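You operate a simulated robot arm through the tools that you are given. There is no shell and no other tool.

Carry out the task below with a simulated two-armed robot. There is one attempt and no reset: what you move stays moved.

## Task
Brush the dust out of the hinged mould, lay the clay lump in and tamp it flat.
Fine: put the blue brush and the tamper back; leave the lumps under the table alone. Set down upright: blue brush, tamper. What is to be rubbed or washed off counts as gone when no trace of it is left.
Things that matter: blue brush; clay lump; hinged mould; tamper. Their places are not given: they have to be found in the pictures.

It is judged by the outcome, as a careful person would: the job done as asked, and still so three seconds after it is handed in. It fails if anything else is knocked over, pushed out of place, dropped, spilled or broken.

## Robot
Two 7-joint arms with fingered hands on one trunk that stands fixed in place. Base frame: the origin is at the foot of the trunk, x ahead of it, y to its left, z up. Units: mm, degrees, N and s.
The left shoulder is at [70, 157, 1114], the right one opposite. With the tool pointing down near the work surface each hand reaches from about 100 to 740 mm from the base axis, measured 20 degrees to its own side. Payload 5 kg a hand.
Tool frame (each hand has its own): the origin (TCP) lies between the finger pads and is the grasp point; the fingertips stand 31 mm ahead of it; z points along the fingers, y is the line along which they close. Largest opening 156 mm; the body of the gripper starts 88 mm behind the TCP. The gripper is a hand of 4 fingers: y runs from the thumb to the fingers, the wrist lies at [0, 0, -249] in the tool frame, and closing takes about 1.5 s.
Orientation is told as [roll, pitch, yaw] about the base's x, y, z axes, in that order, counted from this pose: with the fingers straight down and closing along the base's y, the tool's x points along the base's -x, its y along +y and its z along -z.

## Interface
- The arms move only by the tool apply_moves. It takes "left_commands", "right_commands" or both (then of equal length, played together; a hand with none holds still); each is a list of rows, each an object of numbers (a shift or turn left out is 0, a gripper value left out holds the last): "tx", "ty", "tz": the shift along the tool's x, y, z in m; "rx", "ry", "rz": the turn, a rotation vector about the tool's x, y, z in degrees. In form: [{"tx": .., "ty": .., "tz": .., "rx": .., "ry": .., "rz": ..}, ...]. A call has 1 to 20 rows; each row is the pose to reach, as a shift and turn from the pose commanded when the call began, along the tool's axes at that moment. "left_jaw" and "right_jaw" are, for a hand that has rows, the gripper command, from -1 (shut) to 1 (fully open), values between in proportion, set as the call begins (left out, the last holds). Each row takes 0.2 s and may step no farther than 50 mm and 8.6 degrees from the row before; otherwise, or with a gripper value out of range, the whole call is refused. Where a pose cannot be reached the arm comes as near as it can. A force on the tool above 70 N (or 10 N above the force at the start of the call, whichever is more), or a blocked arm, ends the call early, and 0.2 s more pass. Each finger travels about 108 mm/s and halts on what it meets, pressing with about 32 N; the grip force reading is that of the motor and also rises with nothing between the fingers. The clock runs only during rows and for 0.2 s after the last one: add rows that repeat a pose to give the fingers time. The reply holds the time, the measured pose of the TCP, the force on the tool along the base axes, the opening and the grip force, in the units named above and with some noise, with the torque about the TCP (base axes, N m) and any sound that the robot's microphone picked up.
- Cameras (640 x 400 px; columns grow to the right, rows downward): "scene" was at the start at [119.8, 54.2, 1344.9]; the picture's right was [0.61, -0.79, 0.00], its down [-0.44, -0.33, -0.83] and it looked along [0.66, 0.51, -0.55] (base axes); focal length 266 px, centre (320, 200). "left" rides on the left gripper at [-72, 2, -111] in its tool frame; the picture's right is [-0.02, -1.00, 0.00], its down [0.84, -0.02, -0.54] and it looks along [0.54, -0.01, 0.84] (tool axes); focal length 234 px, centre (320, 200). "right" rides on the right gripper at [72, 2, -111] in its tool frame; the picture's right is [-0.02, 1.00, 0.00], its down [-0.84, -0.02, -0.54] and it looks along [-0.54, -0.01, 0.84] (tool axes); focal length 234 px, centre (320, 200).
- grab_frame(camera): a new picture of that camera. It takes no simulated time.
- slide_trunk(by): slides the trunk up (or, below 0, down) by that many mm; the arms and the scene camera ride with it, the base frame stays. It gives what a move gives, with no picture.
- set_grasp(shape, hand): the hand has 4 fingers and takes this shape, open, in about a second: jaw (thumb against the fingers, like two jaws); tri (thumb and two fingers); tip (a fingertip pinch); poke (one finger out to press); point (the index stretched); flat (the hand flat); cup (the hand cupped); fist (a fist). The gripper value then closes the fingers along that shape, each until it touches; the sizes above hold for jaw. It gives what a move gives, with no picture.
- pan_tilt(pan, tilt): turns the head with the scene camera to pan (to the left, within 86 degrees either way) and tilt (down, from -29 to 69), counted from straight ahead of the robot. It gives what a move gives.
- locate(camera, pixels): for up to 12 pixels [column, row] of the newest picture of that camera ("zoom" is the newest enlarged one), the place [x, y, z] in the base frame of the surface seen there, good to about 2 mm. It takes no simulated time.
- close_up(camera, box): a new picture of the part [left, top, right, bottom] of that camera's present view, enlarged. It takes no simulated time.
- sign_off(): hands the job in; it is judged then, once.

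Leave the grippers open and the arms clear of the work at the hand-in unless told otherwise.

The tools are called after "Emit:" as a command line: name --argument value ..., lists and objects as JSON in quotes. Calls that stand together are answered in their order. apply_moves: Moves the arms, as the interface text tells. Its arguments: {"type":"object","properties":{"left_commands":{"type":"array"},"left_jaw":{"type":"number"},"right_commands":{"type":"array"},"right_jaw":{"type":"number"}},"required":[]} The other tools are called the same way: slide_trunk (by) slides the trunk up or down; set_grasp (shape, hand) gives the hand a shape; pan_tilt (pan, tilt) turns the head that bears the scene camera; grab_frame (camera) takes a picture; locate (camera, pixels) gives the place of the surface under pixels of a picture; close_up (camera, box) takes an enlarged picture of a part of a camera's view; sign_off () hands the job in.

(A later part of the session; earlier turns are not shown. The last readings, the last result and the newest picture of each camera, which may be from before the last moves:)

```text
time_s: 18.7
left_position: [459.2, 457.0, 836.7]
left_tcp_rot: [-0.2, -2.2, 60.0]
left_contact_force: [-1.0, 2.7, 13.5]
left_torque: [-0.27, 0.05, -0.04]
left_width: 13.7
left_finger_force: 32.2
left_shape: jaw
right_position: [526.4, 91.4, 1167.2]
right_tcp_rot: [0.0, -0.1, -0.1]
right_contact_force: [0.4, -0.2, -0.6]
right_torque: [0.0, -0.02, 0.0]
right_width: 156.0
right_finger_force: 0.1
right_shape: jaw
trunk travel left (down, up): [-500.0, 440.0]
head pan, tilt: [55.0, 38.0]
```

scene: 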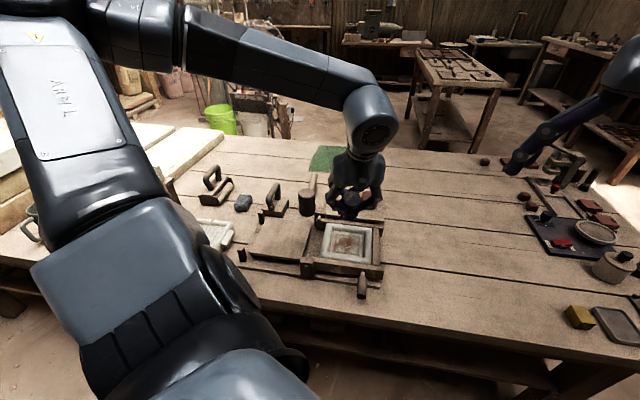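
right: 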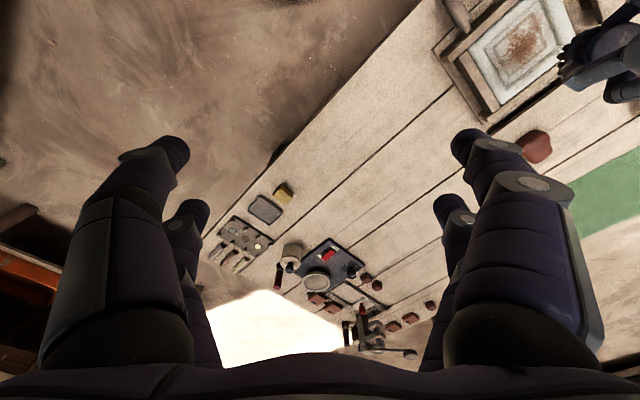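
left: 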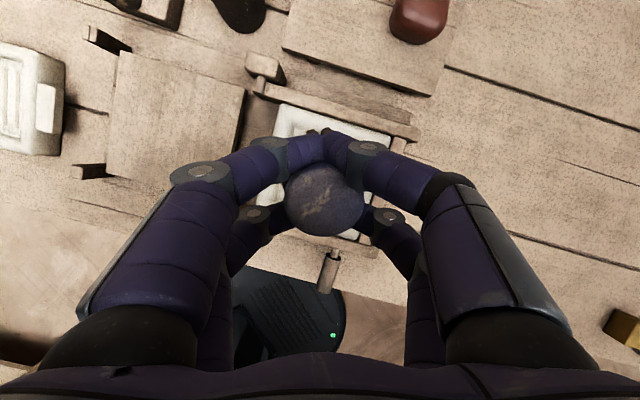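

Contact at ~13 N. Now sweeping in rows over the floor (±15 along, ±11 across).

Emit:
apply_moves --left_commands '[{"tx": 0.0035, "ty": 0.0087, "tz": 0.009}, {"tx": 0.007, "ty": 0.0173, "tz": 0.009}, {"tx": 0.0106, "ty": 0.0028, "tz": 0.009}, {"tx": 0.0142, "ty": -0.0118, "tz": 0.009}, {"tx": 0.0075, "ty": -0.0136, "tz": 0.009}, {"tx": 0.0039, "ty": 0.001, "tz": 0.009}, {"tx": 0.0003, "ty": 0.0156, "tz": 0.009}, {"tx": -0.0075, "ty": 0.0136, "tz": 0.009}, {"tx": -0.0039, "ty": -0.001, "tz": 0.009}, {"tx": -0.0003, "ty": -0.0156, "tz": 0.009}, {"tx": -0.007, "ty": -0.0173, "tz": 0.009}, {"tx": -0.0106, "ty": -0.0028, "tz": 0.009}, {"tx": -0.0142, "ty": 0.0118, "tz": 0.009}, {"tx": 0, "ty": 0, "tz": 0.009}, {"tx": 0, "ty": 0, "tz": 0.009}]'

Emit:
close_up --camera "scene" --box '[290, 160, 410, 290]'

Emit:
close_up --camera "right" --box '[420, 0, 620, 130]'

Emit:
close_up --camera "left" --box '[220, 80, 420, 280]'

```text
time_s: 19.5
left_position: [446.9, 456.8, 834.7]
left_tcp_rot: [-0.5, -2.9, 60.2]
left_contact_force: [-8.7, -5.4, 33.8]
left_torque: [-0.95, 0.29, -0.21]
left_width: 15.2
left_finger_force: 31.8
left_shape: jaw
right_position: [523.4, 91.1, 1165.7]
right_tcp_rot: [0.1, -0.3, 0.0]
right_contact_force: [-0.5, 0.0, 0.5]
right_torque: [-0.08, 0.01, 0.01]
right_width: 156.2
right_finger_force: 0.0
right_shape: jaw
trunk travel left (down, up): [-500.0, 440.0]
head pan, tilt: [55.0, 38.0]
stopped in row 3 (left hand): the force on the tool passed its limit at 72 N (the readings are from after the stop); the commanded pose is now the measured one
```

```text
3.08 times, centred on (350, 225) of scene
```

zoom: 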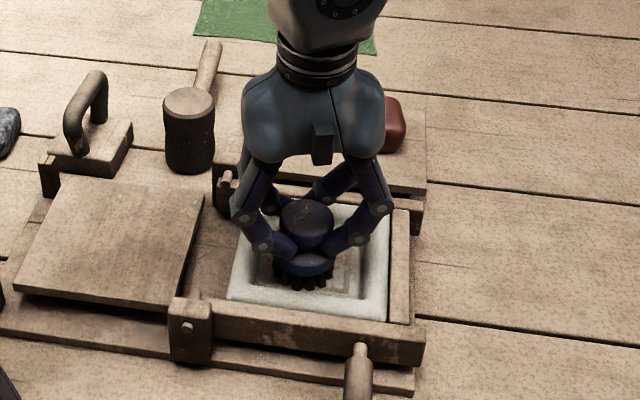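

```text
3.08 times, centred on (520, 65) of right
```

zoom: 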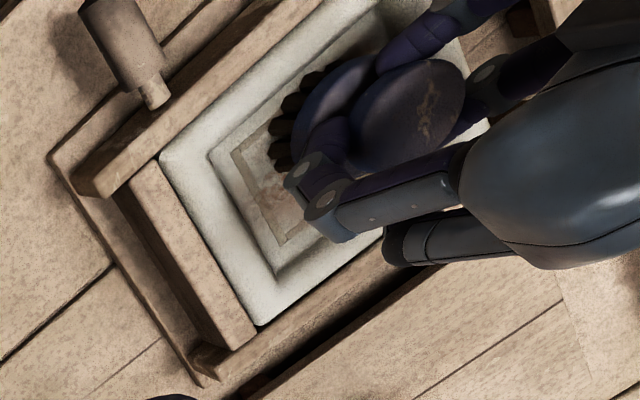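

```text
2.00 times, centred on (320, 180) of left
```

zoom: 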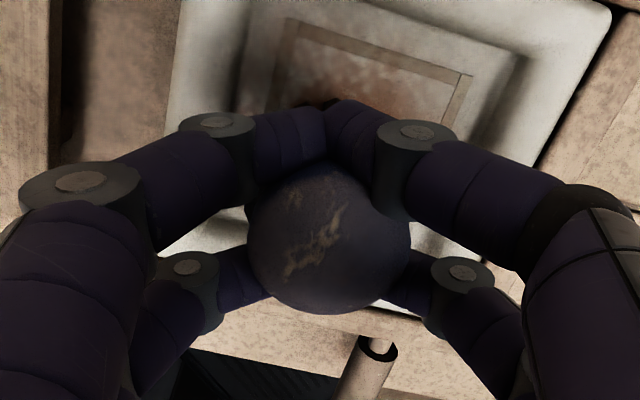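

The dust is already fading; the stop was the brush meeting the front wall (the bristles are about 27 mm radius). The recess centre for the TCP is ≈(462,459.6). I lift 2.5 mm, recentre, and sweep a smaller area with less pressure.

Emit:
apply_moves --left_commands '[{"tz": -0.003}, {"tx": -0.0099, "ty": -0.0118, "tz": -0.003}, {"tx": -0.0012, "ty": -0.0096, "tz": -0.0023}, {"tx": -0.0044, "ty": 0.003, "tz": -0.0023}, {"tx": -0.0012, "ty": -0.0096, "tz": -0.0023}, {"tx": 0.0019, "ty": -0.0222, "tz": -0.0023}, {"tx": -0.0039, "ty": -0.0237, "tz": -0.0023}, {"tx": -0.007, "ty": -0.0111, "tz": -0.0023}, {"tx": -0.0102, "ty": 0.0015, "tz": -0.0023}, {"tx": -0.016, "ty": 0.0, "tz": -0.0023}, {"tx": -0.0128, "ty": -0.0126, "tz": -0.0023}, {"tx": -0.0097, "ty": -0.0252, "tz": -0.0023}, {"tx": -0.0154, "ty": -0.0267, "tz": -0.0023}, {"tx": -0.0185, "ty": -0.0141, "tz": -0.0023}, {"tx": -0.0217, "ty": -0.0015, "tz": -0.0023}, {"tx": -0.0099, "ty": -0.0118, "tz": -0.0023}]'

Emit:
close_up --camera "scene" --box '[290, 160, 410, 290]'

Emit:
close_up --camera "right" --box '[420, 0, 620, 130]'

Emit:
close_up --camera "left" --box '[220, 80, 420, 280]'

```text
time_s: 22.9
left_position: [462.4, 462.6, 835.5]
left_tcp_rot: [-0.1, -3.0, 60.2]
left_contact_force: [-1.9, 9.9, 25.7]
left_torque: [-0.5, 0.18, -0.1]
left_width: 14.8
left_finger_force: 32.0
left_shape: jaw
right_position: [525.3, 92.4, 1165.3]
right_tcp_rot: [0.2, -0.1, 0.0]
right_contact_force: [-0.2, 0.0, -0.4]
right_torque: [0.0, 0.0, 0.02]
right_width: 155.8
right_finger_force: 0.0
right_shape: jaw
trunk travel left (down, up): [-500.0, 440.0]
head pan, tilt: [55.0, 38.0]
```

```text
3.08 times, centred on (350, 225) of scene
```

zoom: 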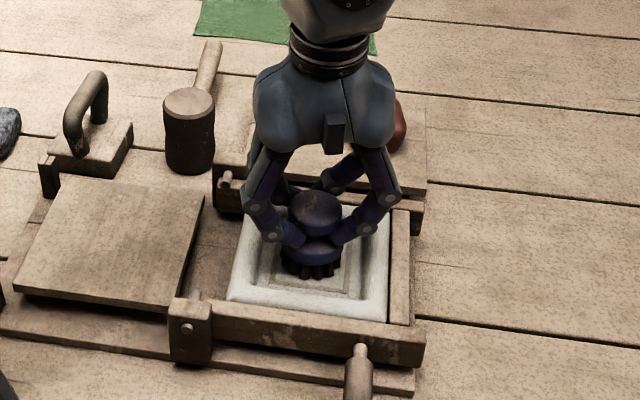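

```text
3.08 times, centred on (520, 65) of right
```

zoom: 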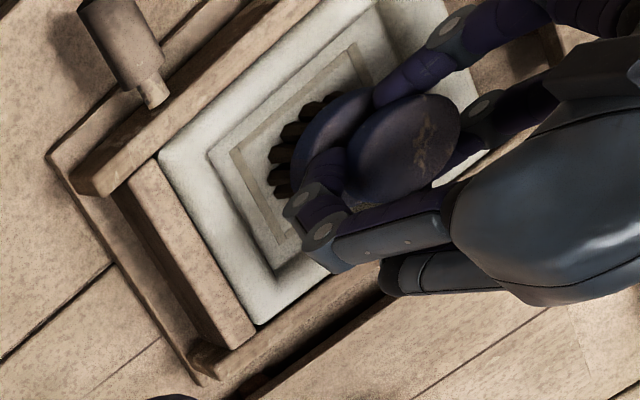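

```text
2.00 times, centred on (320, 180) of left
```

zoom: 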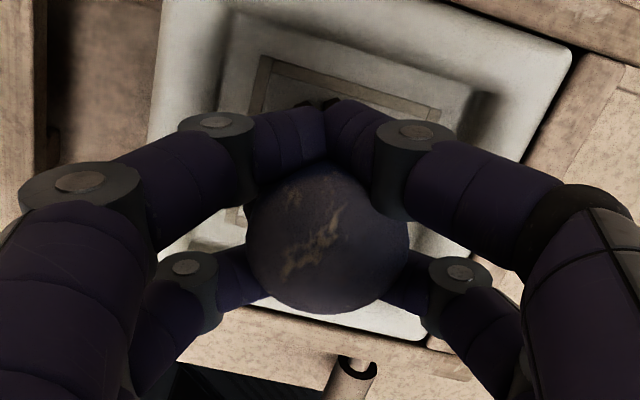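

The dust seems gone. Lifting the brush straight up 110 mm and inspecting.

Emit:
apply_moves --left_commands '[{"tz": -0.02}, {"tz": -0.06}, {"tz": -0.11}, {"tz": -0.11}]'

Emit:
close_up --camera "scene" --box '[310, 200, 400, 290]'

Emit:
close_up --camera "right" --box '[440, 0, 620, 120]'

Emit:
close_up --camera "left" --box '[220, 110, 420, 290]'

```text
time_s: 23.9
left_position: [460.9, 456.4, 942.6]
left_tcp_rot: [-0.1, -2.6, 60.1]
left_contact_force: [0.4, 0.5, -0.4]
left_torque: [0.02, 0.01, -0.01]
left_width: 14.4
left_finger_force: 31.7
left_shape: jaw
right_position: [526.6, 93.0, 1165.1]
right_tcp_rot: [0.0, -0.1, 0.0]
right_contact_force: [0.3, 0.1, 1.1]
right_torque: [0.03, 0.02, -0.01]
right_width: 155.8
right_finger_force: 0.0
right_shape: jaw
trunk travel left (down, up): [-500.0, 440.0]
head pan, tilt: [55.0, 38.0]
```

```text
4.44 times, centred on (355, 245) of scene
```

zoom: 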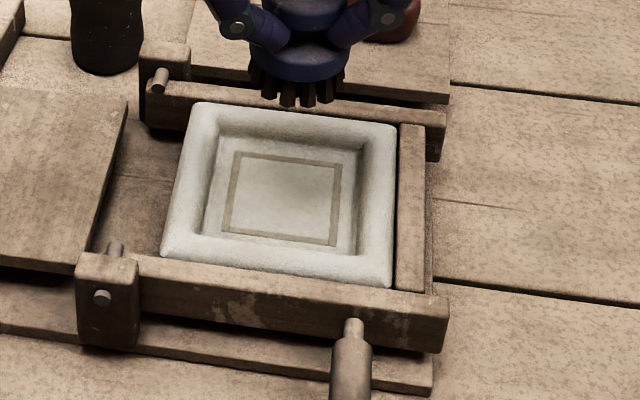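

```text
3.33 times, centred on (530, 60) of right
```

zoom: 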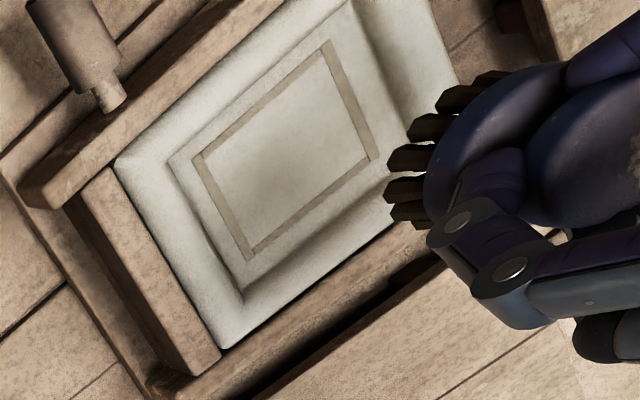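

```text
2.22 times, centred on (320, 200) of left
```

zoom: 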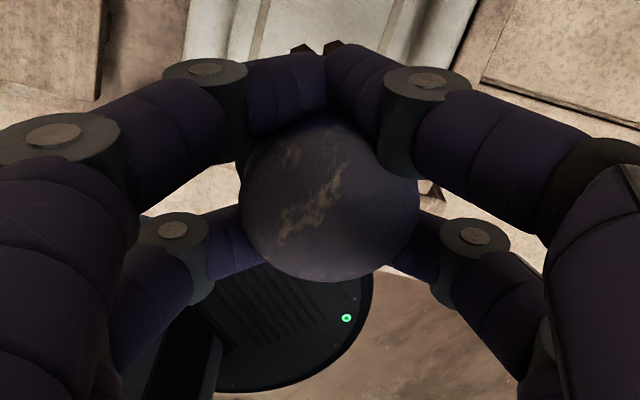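

The mould floor looks clean. Measuring where the knob sits relative to the TCP before carrying the brush back.

Emit:
locate --camera "zoom" --pixels '[[330, 140], [330, 200], [330, 260], [330, 275], [250, 200], [280, 200], [370, 200], [410, 210], [300, 50], [335, 45]]'

Emit:
close_up --camera "scene" --box '[320, 130, 410, 230]'

Emit:
locate --camera "zoom" --pixels '[[170, 260], [175, 275], [205, 290], [235, 275], [195, 225], [255, 355], [255, 390], [185, 345]]'

```text
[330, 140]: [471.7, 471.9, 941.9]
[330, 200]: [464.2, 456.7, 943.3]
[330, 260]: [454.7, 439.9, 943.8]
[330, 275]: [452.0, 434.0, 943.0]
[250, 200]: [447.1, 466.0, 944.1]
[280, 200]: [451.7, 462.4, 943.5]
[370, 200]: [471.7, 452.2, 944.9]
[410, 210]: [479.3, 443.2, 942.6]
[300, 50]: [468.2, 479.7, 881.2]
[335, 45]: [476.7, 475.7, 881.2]
```

```text
4.00 times, centred on (365, 180) of scene
```

zoom: 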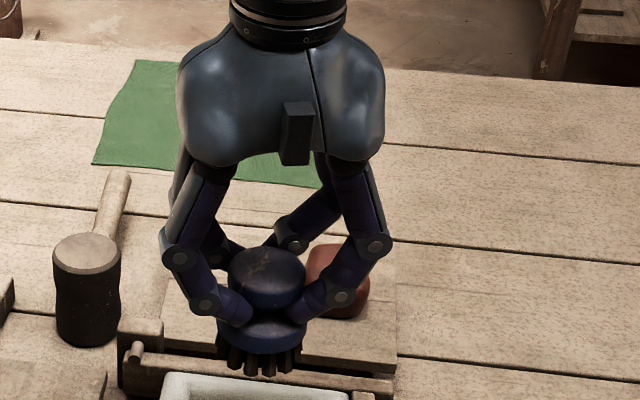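

```text
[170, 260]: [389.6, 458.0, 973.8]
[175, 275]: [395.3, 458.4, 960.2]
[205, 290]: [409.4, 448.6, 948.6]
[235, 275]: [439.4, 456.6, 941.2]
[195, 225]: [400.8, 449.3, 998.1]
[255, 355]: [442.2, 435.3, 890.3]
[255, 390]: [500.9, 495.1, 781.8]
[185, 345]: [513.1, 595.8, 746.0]
```

Knob centre sits ≈(+2.3,−2) from the TCP. Carrying the brush back above its home, tilting to ~12° to test reach.

Emit:
apply_moves --left_commands '[{"tx": -0.0358, "ty": 0.0252, "tz": 0.0014, "ry": -0.9}, {"tx": -0.0716, "ty": 0.0504, "tz": 0.0027, "ry": -1.9}, {"tx": -0.1074, "ty": 0.0755, "tz": 0.0041, "ry": -2.8}, {"tx": -0.1432, "ty": 0.1007, "tz": 0.0054, "ry": -3.8}, {"tx": -0.179, "ty": 0.1259, "tz": 0.0068, "ry": -4.7}, {"tx": -0.2148, "ty": 0.1511, "tz": 0.0082, "ry": -5.7}, {"tx": -0.2506, "ty": 0.1763, "tz": 0.0095, "ry": -6.6}, {"tx": -0.2864, "ty": 0.2014, "tz": 0.0109, "ry": -7.6}, {"tx": -0.3222, "ty": 0.2266, "tz": 0.0122, "ry": -8.5}, {"tx": -0.358, "ty": 0.2518, "tz": 0.0136, "ry": -9.5}, {"tx": -0.358, "ty": 0.2518, "tz": 0.0136, "ry": -9.5}]'

Emit:
grab_frame --camera "scene"

Emit:
close_up --camera "scene" --box '[310, 200, 400, 290]'

```text
time_s: 26.3
left_position: [423.8, 892.2, 945.9]
left_tcp_rot: [-0.3, -12.2, 60.1]
left_contact_force: [0.1, -0.9, -0.5]
left_torque: [0.03, -0.03, 0.02]
left_width: 14.4
left_finger_force: 32.0
left_shape: jaw
right_position: [526.1, 92.0, 1166.2]
right_tcp_rot: [0.0, -0.2, 0.0]
right_contact_force: [0.0, -0.3, -0.3]
right_torque: [0.04, 0.04, -0.03]
right_width: 156.0
right_finger_force: 0.0
right_shape: jaw
trunk travel left (down, up): [-500.0, 440.0]
head pan, tilt: [55.0, 38.0]
```

```text
taken
```

scene: 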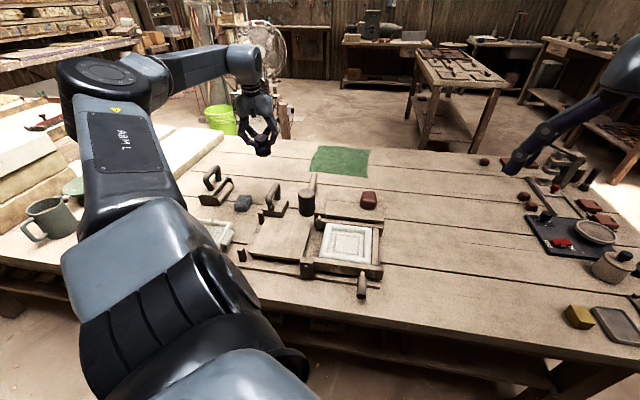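

```text
4.44 times, centred on (355, 245) of scene
```

zoom: 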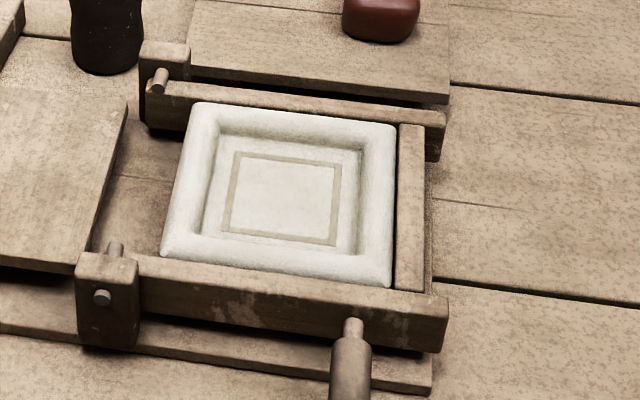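

The mould is clean and reach is ample. Bringing the tool back to ~2.5° tilt, so the brush is upright, and checking.

Emit:
apply_moves --left_commands '[{"ry": 4.8}, {"ry": 9.6}, {"ry": 9.6}]'

Emit:
close_up --camera "left" --box '[220, 110, 420, 290]'

Emit:
locate --camera "zoom" --pixels '[[330, 140], [330, 200], [330, 260], [330, 275], [250, 200], [280, 200], [370, 200], [410, 210]]'

Emit:
close_up --camera "scene" --box '[210, 80, 330, 210]'

```text
time_s: 27.1
left_position: [423.1, 894.6, 943.7]
left_tcp_rot: [-0.2, -2.5, 60.1]
left_contact_force: [0.7, 0.0, -2.1]
left_torque: [0.0, 0.03, 0.01]
left_width: 14.0
left_finger_force: 31.9
left_shape: jaw
right_position: [527.7, 94.4, 1165.5]
right_tcp_rot: [-0.1, 0.0, -0.1]
right_contact_force: [0.7, 0.2, -0.3]
right_torque: [-0.04, 0.06, -0.05]
right_width: 155.8
right_finger_force: 0.1
right_shape: jaw
trunk travel left (down, up): [-500.0, 440.0]
head pan, tilt: [55.0, 38.0]
```

```text
2.22 times, centred on (320, 200) of left
```

zoom: 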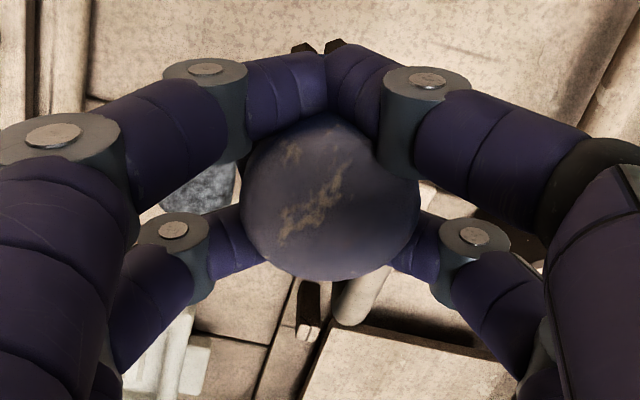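

```text
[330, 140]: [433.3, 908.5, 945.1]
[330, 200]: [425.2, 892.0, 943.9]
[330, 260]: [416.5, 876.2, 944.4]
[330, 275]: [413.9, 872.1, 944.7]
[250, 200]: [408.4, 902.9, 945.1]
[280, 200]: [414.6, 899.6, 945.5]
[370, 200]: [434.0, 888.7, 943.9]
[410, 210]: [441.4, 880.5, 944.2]
```

```text
3.08 times, centred on (270, 145) of scene
```

zoom: 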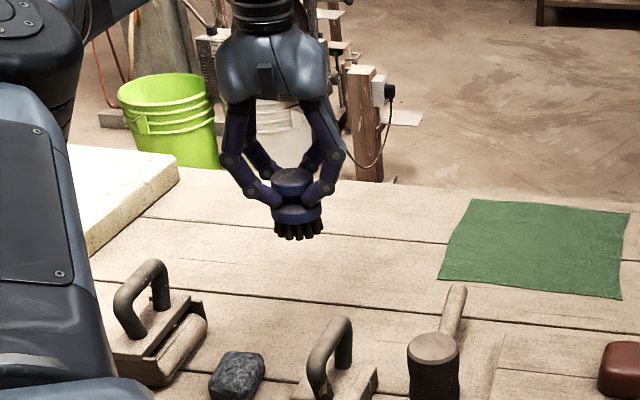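

Level. Lowering the brush 157 mm onto its place at (425,892), slow at the end.

Emit:
apply_moves --left_commands '[{"tx": 0.0021, "tz": 0.048}, {"tx": 0.0042, "tz": 0.096}, {"tx": 0.0059, "tz": 0.135}, {"tx": 0.0065, "tz": 0.148}, {"tx": 0.0067, "tz": 0.153}, {"tx": 0.0068, "tz": 0.156}, {"tx": 0.0068, "tz": 0.157}]'

Emit:
close_up --camera "scene" --box '[210, 120, 310, 230]'

```text
time_s: 28.7
left_position: [423.0, 891.0, 788.9]
left_tcp_rot: [-0.2, -2.6, 60.1]
left_contact_force: [0.0, -0.3, -1.2]
left_torque: [-0.01, -0.01, 0.0]
left_width: 14.3
left_finger_force: 32.2
left_shape: jaw
right_position: [526.9, 92.0, 1163.9]
right_tcp_rot: [0.0, 0.0, 0.0]
right_contact_force: [-0.2, 0.0, -0.1]
right_torque: [-0.01, 0.01, -0.02]
right_width: 155.9
right_finger_force: 0.1
right_shape: jaw
trunk travel left (down, up): [-500.0, 440.0]
head pan, tilt: [55.0, 38.0]
```

```text
3.64 times, centred on (260, 175) of scene
```

zoom: 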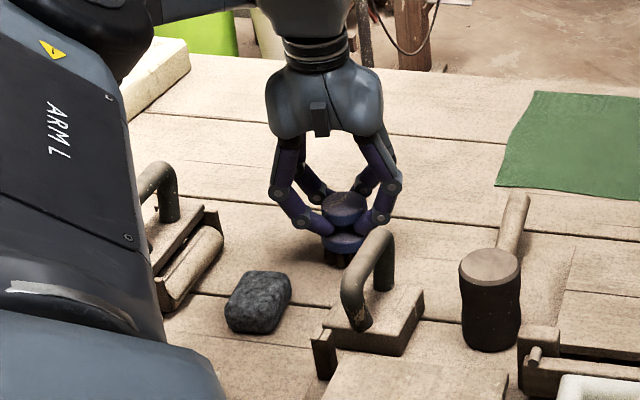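

Not touching yet; lowering a few mm more.

Emit:
apply_moves --left_commands '[{"tz": 0.001}, {"tz": 0.002}, {"tz": 0.002}]'

```text
time_s: 29.5
left_position: [422.3, 891.6, 787.6]
left_tcp_rot: [-0.2, -2.7, 60.1]
left_contact_force: [0.4, 0.0, 2.7]
left_torque: [-0.11, 0.0, -0.02]
left_width: 14.2
left_finger_force: 32.1
left_shape: jaw
right_position: [526.1, 92.5, 1165.8]
right_tcp_rot: [-0.1, -0.1, 0.0]
right_contact_force: [-0.2, -0.4, 0.5]
right_torque: [0.03, 0.02, -0.02]
right_width: 156.0
right_finger_force: 0.0
right_shape: jaw
trunk travel left (down, up): [-500.0, 440.0]
head pan, tilt: [55.0, 38.0]
```

Touching with ~3 N. Opening the fingers gradually.

Emit:
apply_moves --left_commands '[{}, {}]' --left_jaw -0.6

Emit:
apply_moves --left_commands '[{}, {}, {}]' --left_jaw 0

Emit:
apply_moves --left_commands '[{}, {}, {}, {}]' --left_jaw 1

Emit:
grab_frame --camera "left"

Emit:
close_up --camera "scene" --box '[210, 120, 310, 230]'

```text
time_s: 30.1
left_position: [423.2, 893.4, 785.3]
left_tcp_rot: [-0.2, -2.5, 60.1]
left_contact_force: [0.7, -1.0, 1.7]
left_torque: [-0.09, -0.02, 0.0]
left_width: 31.1
left_finger_force: 0.0
left_shape: jaw
right_position: [527.3, 93.9, 1163.9]
right_tcp_rot: [0.0, -0.2, 0.0]
right_contact_force: [-0.6, 0.2, -0.4]
right_torque: [-0.02, -0.03, 0.02]
right_width: 155.7
right_finger_force: 0.0
right_shape: jaw
trunk travel left (down, up): [-500.0, 440.0]
head pan, tilt: [55.0, 38.0]
```

```text
time_s: 30.9
left_position: [422.6, 892.2, 787.7]
left_tcp_rot: [-0.2, -2.6, 60.0]
left_contact_force: [-0.4, -0.3, 0.6]
left_torque: [-0.01, -0.04, 0.02]
left_width: 77.1
left_finger_force: 0.1
left_shape: jaw
right_position: [528.0, 92.0, 1164.6]
right_tcp_rot: [0.0, -0.1, 0.1]
right_contact_force: [-0.7, -0.4, 0.8]
right_torque: [-0.01, 0.0, 0.05]
right_width: 155.6
right_finger_force: 0.0
right_shape: jaw
trunk travel left (down, up): [-500.0, 440.0]
head pan, tilt: [55.0, 38.0]
```

```text
time_s: 31.9
left_position: [422.4, 893.2, 787.4]
left_tcp_rot: [-0.3, -2.6, 60.1]
left_contact_force: [-1.6, 0.0, 0.9]
left_torque: [-0.02, 0.0, 0.0]
left_width: 155.8
left_finger_force: 0.0
left_shape: jaw
right_position: [526.2, 91.6, 1165.5]
right_tcp_rot: [0.0, -0.1, -0.1]
right_contact_force: [-0.2, 0.2, 0.3]
right_torque: [0.0, 0.01, 0.0]
right_width: 155.9
right_finger_force: 0.0
right_shape: jaw
trunk travel left (down, up): [-500.0, 440.0]
head pan, tilt: [55.0, 38.0]
```

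```text
taken
```

left: 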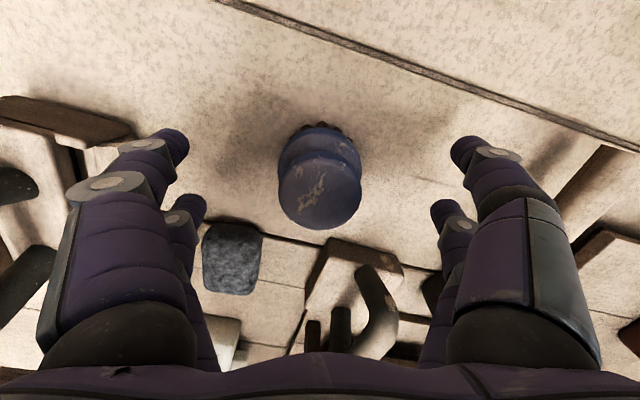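

```text
3.64 times, centred on (260, 175) of scene
```

zoom: 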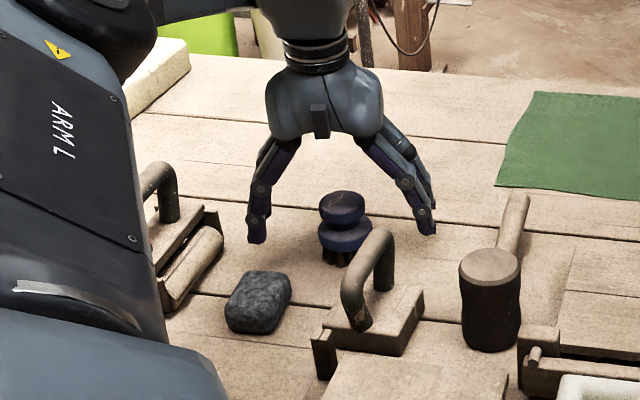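

Brush stands upright at its place. Lifting straight up, clear of it.

Emit:
apply_moves --left_commands '[{"tx": -0.0014, "tz": -0.03}, {"tx": -0.0032, "tz": -0.07}, {"tx": -0.0052, "tz": -0.115}, {"tx": -0.0075, "tz": -0.163}, {"tx": -0.0075, "tz": -0.163}]'

Emit:
grab_frame --camera "left"

Emit:
locate --camera "left" --pixels '[[320, 185], [310, 200], [330, 170]]'

```text
time_s: 33.1
left_position: [422.9, 893.0, 950.2]
left_tcp_rot: [-0.3, -2.5, 60.1]
left_contact_force: [0.7, 0.1, 0.0]
left_torque: [-0.04, 0.01, 0.01]
left_width: 156.1
left_finger_force: 0.1
left_shape: jaw
right_position: [526.5, 93.4, 1164.8]
right_tcp_rot: [0.0, -0.1, 0.0]
right_contact_force: [-0.5, 0.5, 0.3]
right_torque: [-0.03, -0.01, 0.01]
right_width: 155.9
right_finger_force: 0.0
right_shape: jaw
trunk travel left (down, up): [-500.0, 440.0]
head pan, tilt: [55.0, 38.0]
```

```text
taken
```

left: 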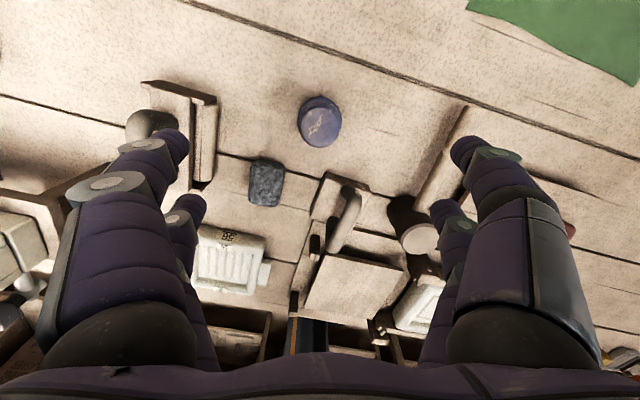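

```text
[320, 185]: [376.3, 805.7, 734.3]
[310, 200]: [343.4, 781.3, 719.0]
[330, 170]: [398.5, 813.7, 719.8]
```

Moving over to above the clay lump (≈648,565) with the tool vertical, yaw 45°.

Emit:
apply_moves --left_commands '[{"tx": 0.0191, "ty": -0.0399, "tz": -0.0008, "rz": 1.6, "ry": 0.3}, {"tx": 0.0381, "ty": -0.0798, "tz": -0.0017, "rz": 3.3, "ry": 0.6}, {"tx": 0.0572, "ty": -0.1196, "tz": -0.0025, "rz": 5, "ry": 0.8}, {"tx": 0.0762, "ty": -0.1595, "tz": -0.0033, "rz": 6.7, "ry": 1.1}, {"tx": 0.0953, "ty": -0.1994, "tz": -0.0042, "rz": 8.3, "ry": 1.4}, {"tx": 0.1143, "ty": -0.2393, "tz": -0.005, "rz": 10, "ry": 1.7}, {"tx": 0.1334, "ty": -0.2791, "tz": -0.0058, "rz": 11.7, "ry": 1.9}, {"tx": 0.1524, "ty": -0.319, "tz": -0.0067, "rz": 13.3, "ry": 2.2}, {"tx": 0.1715, "ty": -0.3589, "tz": -0.0075, "rz": 15, "ry": 2.5}, {"tx": 0.1715, "ty": -0.3589, "tz": -0.0075, "rz": 15, "ry": 2.5}]'

Emit:
grab_frame --camera "left"

Emit:
close_up --camera "left" --box '[240, 60, 400, 190]'

```text
time_s: 35.3
left_position: [648.0, 564.8, 951.3]
left_tcp_rot: [0.0, -0.2, 45.1]
left_contact_force: [-0.7, 1.0, 0.5]
left_torque: [0.02, -0.04, -0.03]
left_width: 156.0
left_finger_force: 0.1
left_shape: jaw
right_position: [525.4, 94.2, 1165.3]
right_tcp_rot: [0.0, -0.1, 0.1]
right_contact_force: [0.1, 0.8, -0.3]
right_torque: [-0.03, 0.02, 0.01]
right_width: 155.9
right_finger_force: 0.2
right_shape: jaw
trunk travel left (down, up): [-500.0, 440.0]
head pan, tilt: [55.0, 38.0]
```

```text
taken
```

left: 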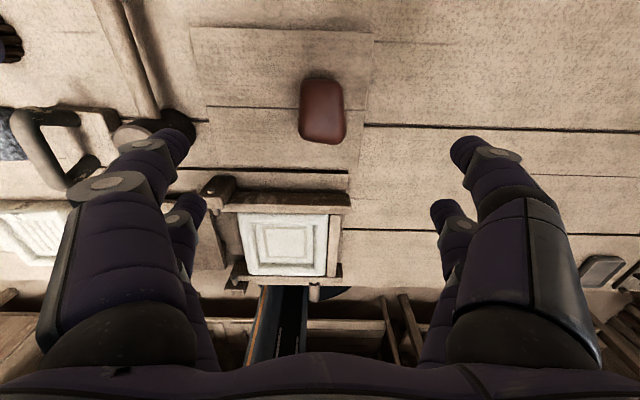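

```text
3.08 times, centred on (320, 125) of left
```

zoom: 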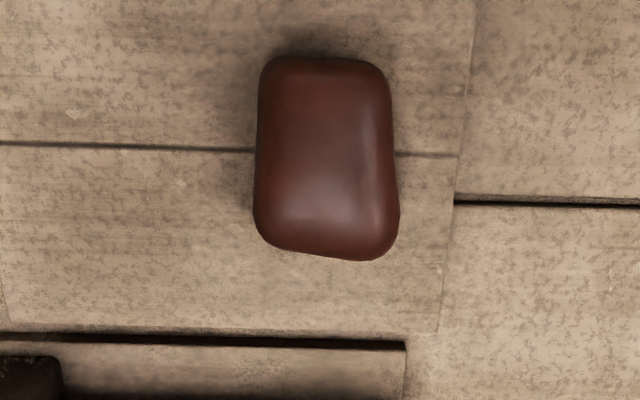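

Measuring the lump.

Emit:
locate --camera "zoom" --pixels '[[328, 150], [328, 70], [325, 248], [262, 150], [392, 165], [275, 65], [380, 70], [262, 230], [390, 240], [330, 215], [290, 150], [370, 150]]'

Emit:
close_up --camera "left" --box '[220, 190, 380, 310]'

Emit:
locate --camera "zoom" --pixels '[[98, 113], [430, 113], [110, 328], [430, 328], [130, 145], [395, 145], [135, 290], [395, 295], [270, 220], [165, 165], [368, 165], [270, 125]]'

```text
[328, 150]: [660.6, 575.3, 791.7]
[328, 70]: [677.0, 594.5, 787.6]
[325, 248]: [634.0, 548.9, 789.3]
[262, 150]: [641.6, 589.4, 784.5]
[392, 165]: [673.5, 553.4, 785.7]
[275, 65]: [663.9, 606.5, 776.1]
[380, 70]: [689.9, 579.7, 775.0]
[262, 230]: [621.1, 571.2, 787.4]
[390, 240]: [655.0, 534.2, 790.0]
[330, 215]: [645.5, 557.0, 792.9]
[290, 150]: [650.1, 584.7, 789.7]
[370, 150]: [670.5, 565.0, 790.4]
```

```text
3.33 times, centred on (300, 250) of left
```

zoom: 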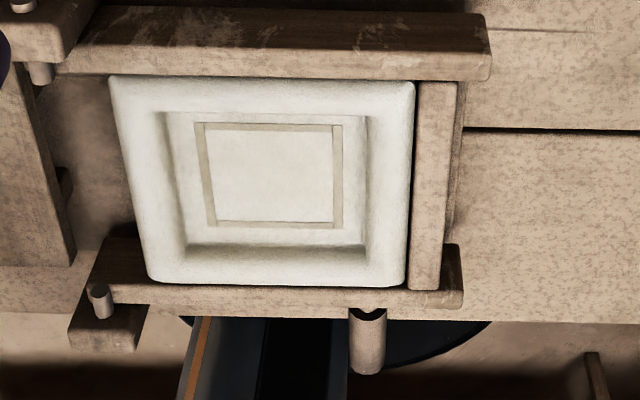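

```text
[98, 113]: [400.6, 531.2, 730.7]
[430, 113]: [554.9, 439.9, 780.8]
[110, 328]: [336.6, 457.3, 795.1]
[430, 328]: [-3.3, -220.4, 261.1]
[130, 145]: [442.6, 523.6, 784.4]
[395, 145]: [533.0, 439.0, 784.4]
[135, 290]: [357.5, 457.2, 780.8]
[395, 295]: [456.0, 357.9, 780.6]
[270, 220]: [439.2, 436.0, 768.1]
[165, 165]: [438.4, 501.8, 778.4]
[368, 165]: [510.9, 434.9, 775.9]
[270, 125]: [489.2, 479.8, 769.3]
```

Lump ≈48×64 mm, centre ≈(657,572), long along (0.71,0.71). Refining the recess floor corners.

Emit:
locate --camera "zoom" --pixels '[[170, 118], [357, 120], [192, 240], [358, 240], [270, 118], [270, 240], [180, 180], [360, 180], [200, 125], [340, 127], [212, 223], [338, 224]]'

```text
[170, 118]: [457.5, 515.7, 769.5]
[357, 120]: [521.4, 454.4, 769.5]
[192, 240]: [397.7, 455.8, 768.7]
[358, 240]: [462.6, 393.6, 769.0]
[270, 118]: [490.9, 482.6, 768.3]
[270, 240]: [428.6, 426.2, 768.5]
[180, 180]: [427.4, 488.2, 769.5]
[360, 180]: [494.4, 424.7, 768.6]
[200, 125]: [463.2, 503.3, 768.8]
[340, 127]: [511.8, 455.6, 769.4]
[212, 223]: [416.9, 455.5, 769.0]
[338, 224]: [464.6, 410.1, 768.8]
```

Recess floor centre ≈(461,455.5), 88×84 mm, z 768.5. Descending around the lump to TCP (657,572,801).

Emit:
apply_moves --left_commands '[{"tx": -0.0115, "ty": -0.0013, "tz": 0.02}, {"tx": -0.0115, "ty": -0.0013, "tz": 0.06}, {"tx": -0.0115, "ty": -0.0013, "tz": 0.1}, {"tx": -0.0115, "ty": -0.0013, "tz": 0.13}, {"tx": -0.0115, "ty": -0.0013, "tz": 0.15}, {"tx": -0.0115, "ty": -0.0013, "tz": 0.15}]'

Emit:
grab_frame --camera "left"

Emit:
close_up --camera "scene" --box '[310, 130, 430, 250]'

```text
time_s: 36.7
left_position: [656.7, 572.5, 800.3]
left_tcp_rot: [0.2, -0.1, 45.1]
left_contact_force: [-0.5, 0.3, 0.9]
left_torque: [-0.03, 0.04, 0.02]
left_width: 155.8
left_finger_force: 0.1
left_shape: jaw
right_position: [525.8, 91.5, 1165.1]
right_tcp_rot: [0.0, -0.1, 0.0]
right_contact_force: [-0.1, -0.7, -0.2]
right_torque: [0.0, 0.01, 0.0]
right_width: 155.8
right_finger_force: 0.1
right_shape: jaw
trunk travel left (down, up): [-500.0, 440.0]
head pan, tilt: [55.0, 38.0]
```

```text
taken
```

left: 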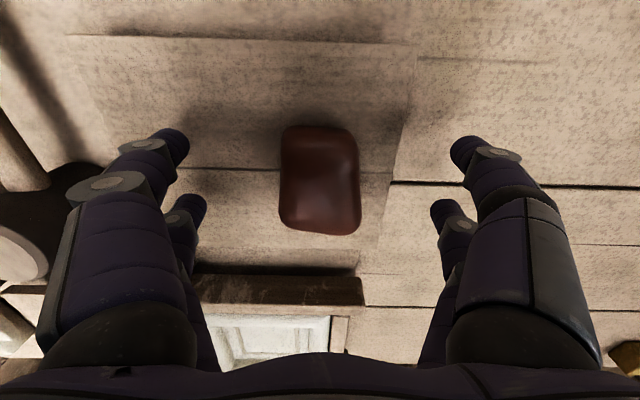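

```text
3.33 times, centred on (370, 190) of scene
```

zoom: 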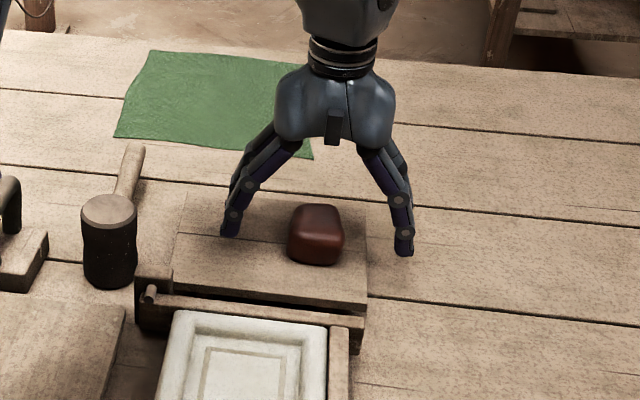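

Well centred. Closing on the lump.

Emit:
apply_moves --left_commands '[{}, {}, {}, {}, {}, {}, {}]' --left_jaw -1

Emit:
grab_frame --camera "left"

Emit:
close_up --camera "scene" --box '[310, 130, 430, 250]'

```text
time_s: 38.3
left_position: [658.5, 572.5, 800.6]
left_tcp_rot: [0.2, -0.1, 45.1]
left_contact_force: [1.4, 1.3, -0.4]
left_torque: [0.09, -0.09, -0.03]
left_width: 40.8
left_finger_force: 32.0
left_shape: jaw
right_position: [526.3, 93.0, 1165.1]
right_tcp_rot: [0.0, -0.2, 0.0]
right_contact_force: [0.8, 0.6, 0.1]
right_torque: [-0.04, -0.01, 0.02]
right_width: 155.7
right_finger_force: 0.0
right_shape: jaw
trunk travel left (down, up): [-500.0, 440.0]
head pan, tilt: [55.0, 38.0]
```

```text
taken
```

left: 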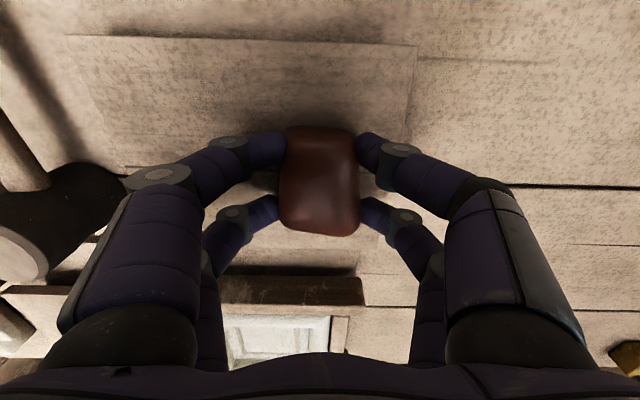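

```text
3.33 times, centred on (370, 190) of scene
```

zoom: 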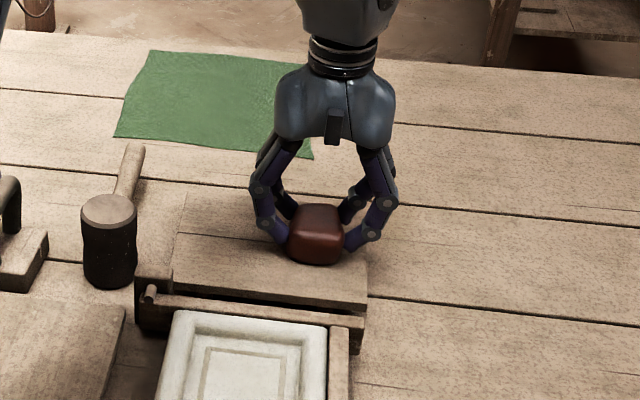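

Gripped by the fingertips. Lifting 110 mm and checking.

Emit:
apply_moves --left_commands '[{"tz": -0.01}, {"tz": -0.025}, {"tz": -0.065}, {"tz": -0.11}, {"tz": -0.11}]'

Emit:
grab_frame --camera "left"

Emit:
close_up --camera "scene" --box '[310, 100, 430, 220]'

```text
time_s: 39.5
left_position: [656.5, 572.8, 908.8]
left_tcp_rot: [0.2, 0.0, 45.1]
left_contact_force: [0.4, 0.5, -3.8]
left_torque: [0.01, 0.0, -0.02]
left_width: 40.5
left_finger_force: 32.0
left_shape: jaw
right_position: [527.5, 93.3, 1164.7]
right_tcp_rot: [0.1, 0.0, -0.1]
right_contact_force: [0.0, 0.8, -0.7]
right_torque: [0.02, 0.04, 0.05]
right_width: 156.2
right_finger_force: 0.2
right_shape: jaw
trunk travel left (down, up): [-500.0, 440.0]
head pan, tilt: [55.0, 38.0]
```

```text
taken
```

left: 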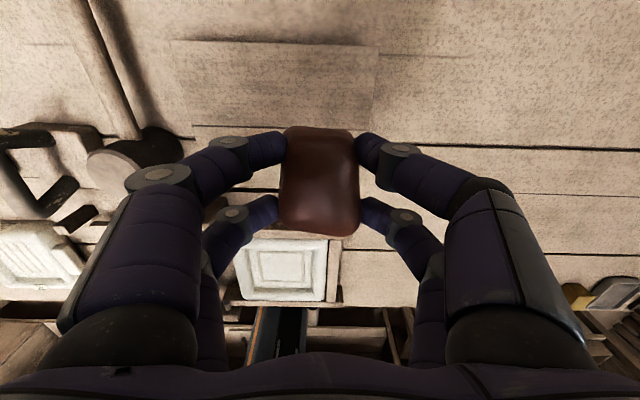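

```text
3.33 times, centred on (370, 160) of scene
```

zoom: 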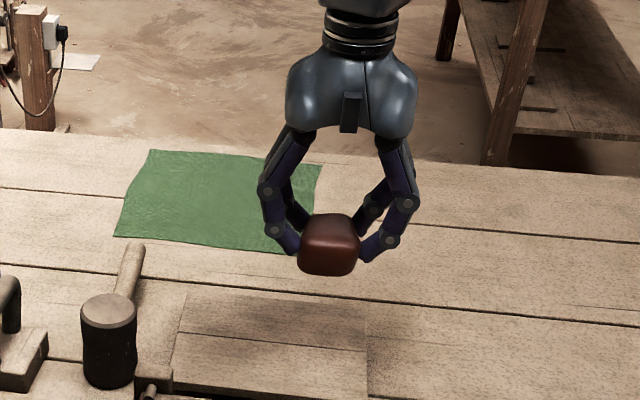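

Stable. Locating the lump's outline while held.

Emit:
locate --camera "left" --pixels '[[320, 175], [320, 130], [320, 228], [288, 180], [354, 180], [290, 135], [350, 140], [285, 220], [355, 225]]'

```text
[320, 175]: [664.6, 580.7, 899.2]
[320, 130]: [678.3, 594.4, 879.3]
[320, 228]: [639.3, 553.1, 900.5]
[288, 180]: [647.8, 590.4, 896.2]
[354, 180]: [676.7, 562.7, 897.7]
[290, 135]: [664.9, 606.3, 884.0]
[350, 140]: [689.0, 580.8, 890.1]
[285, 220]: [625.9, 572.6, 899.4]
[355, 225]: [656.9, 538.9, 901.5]
```

Now carrying the lump over the recess: TCP to (459.5,455.5), same height.

Emit:
apply_moves --left_commands '[{"tx": 0.037, "ty": 0.0094}, {"tx": 0.0741, "ty": 0.0188}, {"tx": 0.1111, "ty": 0.0282}, {"tx": 0.1481, "ty": 0.0376}, {"tx": 0.1852, "ty": 0.047}, {"tx": 0.2222, "ty": 0.0564}, {"tx": 0.2222, "ty": 0.0564}]'

Emit:
grab_frame --camera "left"

Emit:
close_up --camera "scene" --box '[290, 160, 410, 290]'

```text
time_s: 41.1
left_position: [460.6, 454.6, 909.1]
left_tcp_rot: [0.2, -0.1, 45.1]
left_contact_force: [-0.3, -0.1, -2.2]
left_torque: [-0.04, 0.01, -0.04]
left_width: 40.3
left_finger_force: 31.9
left_shape: jaw
right_position: [527.5, 93.7, 1166.2]
right_tcp_rot: [-0.1, 0.0, 0.0]
right_contact_force: [1.1, -0.5, 0.4]
right_torque: [-0.01, 0.02, 0.02]
right_width: 155.9
right_finger_force: 0.1
right_shape: jaw
trunk travel left (down, up): [-500.0, 440.0]
head pan, tilt: [55.0, 38.0]
```

```text
taken
```

left: 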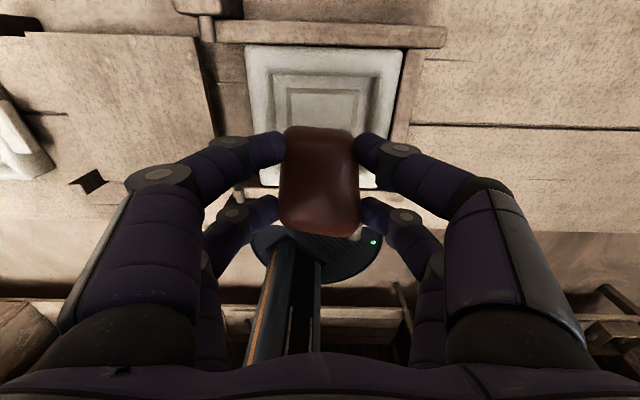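

```text
3.08 times, centred on (350, 225) of scene
```

zoom: 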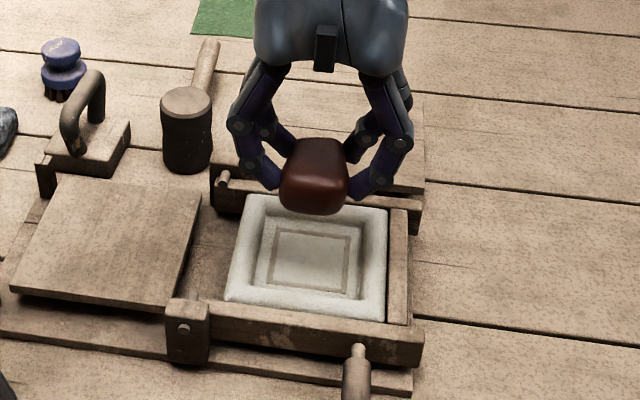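

Lowering to just above the floor.

Emit:
apply_moves --left_commands '[{"tz": 0.035}, {"tz": 0.065}, {"tz": 0.082}, {"tz": 0.087}, {"tz": 0.087}]'

Emit:
close_up --camera "scene" --box '[290, 180, 400, 290]'

Emit:
grab_frame --camera "left"

```text
time_s: 42.3
left_position: [460.1, 454.8, 823.7]
left_tcp_rot: [0.3, -0.2, 45.1]
left_contact_force: [-0.1, -0.3, -3.7]
left_torque: [0.01, -0.01, -0.02]
left_width: 40.4
left_finger_force: 32.0
left_shape: jaw
right_position: [527.0, 91.1, 1164.9]
right_tcp_rot: [0.1, -0.1, 0.0]
right_contact_force: [-0.3, 0.5, 0.4]
right_torque: [0.01, 0.04, 0.02]
right_width: 156.0
right_finger_force: 0.0
right_shape: jaw
trunk travel left (down, up): [-500.0, 440.0]
head pan, tilt: [55.0, 38.0]
```

```text
3.64 times, centred on (345, 235) of scene
```

zoom: 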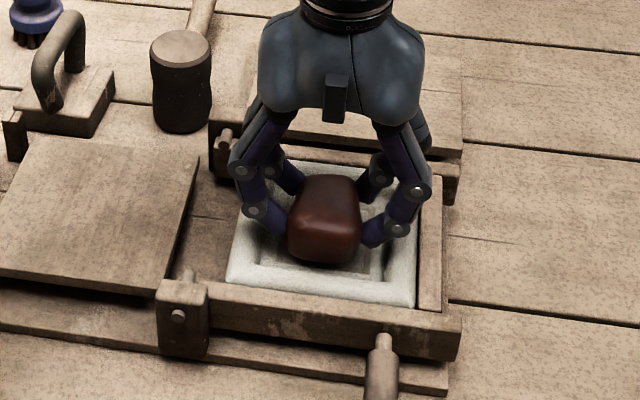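

```text
taken
```

left: 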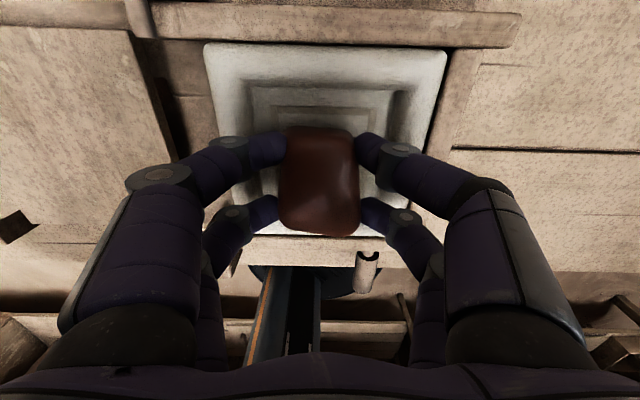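

Lowering the last millimetres to contact.

Emit:
apply_moves --left_commands '[{"tz": 0.003}, {"tz": 0.005}, {"tz": 0.006}, {"tz": 0.006}]'

```text
time_s: 43.3
left_position: [460.0, 455.1, 816.9]
left_tcp_rot: [0.3, -0.1, 45.1]
left_contact_force: [-0.3, -0.1, -2.7]
left_torque: [-0.01, 0.01, -0.01]
left_width: 40.7
left_finger_force: 32.0
left_shape: jaw
right_position: [527.1, 91.9, 1163.7]
right_tcp_rot: [0.0, -0.1, 0.0]
right_contact_force: [-0.1, -1.0, -0.2]
right_torque: [-0.01, 0.0, 0.01]
right_width: 156.0
right_finger_force: 0.3
right_shape: jaw
trunk travel left (down, up): [-500.0, 440.0]
head pan, tilt: [55.0, 38.0]
```

Weight still on the hand (−2.7 N). A little lower.

Emit:
apply_moves --left_commands '[{"tz": 0.001}, {"tz": 0.002}, {"tz": 0.002}]'

```text
time_s: 44.1
left_position: [460.6, 454.8, 815.3]
left_tcp_rot: [0.2, -0.1, 45.0]
left_contact_force: [-0.9, -0.8, 0.8]
left_torque: [0.1, 0.02, -0.01]
left_width: 40.7
left_finger_force: 32.4
left_shape: jaw
right_position: [526.0, 92.6, 1164.7]
right_tcp_rot: [0.0, -0.1, 0.0]
right_contact_force: [-0.1, 0.1, 0.2]
right_torque: [-0.03, 0.02, 0.04]
right_width: 155.7
right_finger_force: 0.0
right_shape: jaw
trunk travel left (down, up): [-500.0, 440.0]
head pan, tilt: [55.0, 38.0]
```

Touching. Opening the fingers a little (to ≈60 mm), then lifting out.

Emit:
apply_moves --left_commands '[{}, {}]' --left_jaw -0.25

Emit:
apply_moves --left_commands '[{"tz": -0.015}, {"tz": -0.045}, {"tz": -0.09}, {"tz": -0.135}, {"tz": -0.135}]'

Emit:
grab_frame --camera "left"

Emit:
close_up --camera "scene" --box '[290, 180, 400, 290]'

```text
time_s: 44.7
left_position: [460.7, 455.2, 813.9]
left_tcp_rot: [0.1, -0.1, 45.1]
left_contact_force: [1.1, 0.6, 0.6]
left_torque: [-0.04, 0.03, -0.01]
left_width: 57.8
left_finger_force: 0.1
left_shape: jaw
right_position: [526.4, 91.8, 1165.0]
right_tcp_rot: [0.0, -0.2, 0.1]
right_contact_force: [0.0, 0.2, -0.6]
right_torque: [0.02, -0.01, 0.0]
right_width: 156.2
right_finger_force: 0.0
right_shape: jaw
trunk travel left (down, up): [-500.0, 440.0]
head pan, tilt: [55.0, 38.0]
```

```text
time_s: 45.9
left_position: [459.6, 456.3, 952.2]
left_tcp_rot: [0.2, 0.1, 45.0]
left_contact_force: [0.8, 1.0, 0.0]
left_torque: [0.02, 0.03, 0.0]
left_width: 58.1
left_finger_force: 0.0
left_shape: jaw
right_position: [526.6, 93.1, 1164.8]
right_tcp_rot: [0.0, 0.0, 0.0]
right_contact_force: [0.2, 0.3, -0.2]
right_torque: [0.0, -0.02, -0.01]
right_width: 155.8
right_finger_force: 0.1
right_shape: jaw
trunk travel left (down, up): [-500.0, 440.0]
head pan, tilt: [55.0, 38.0]
```

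```text
taken
```

left: 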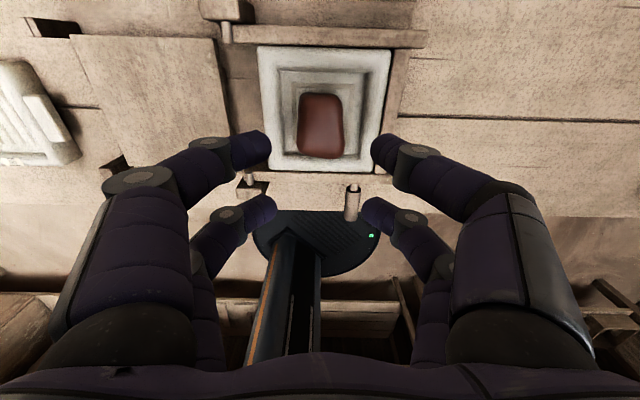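

```text
3.64 times, centred on (345, 235) of scene
```

zoom: 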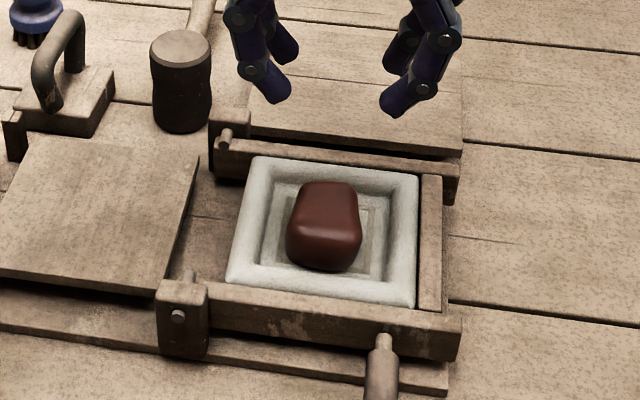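

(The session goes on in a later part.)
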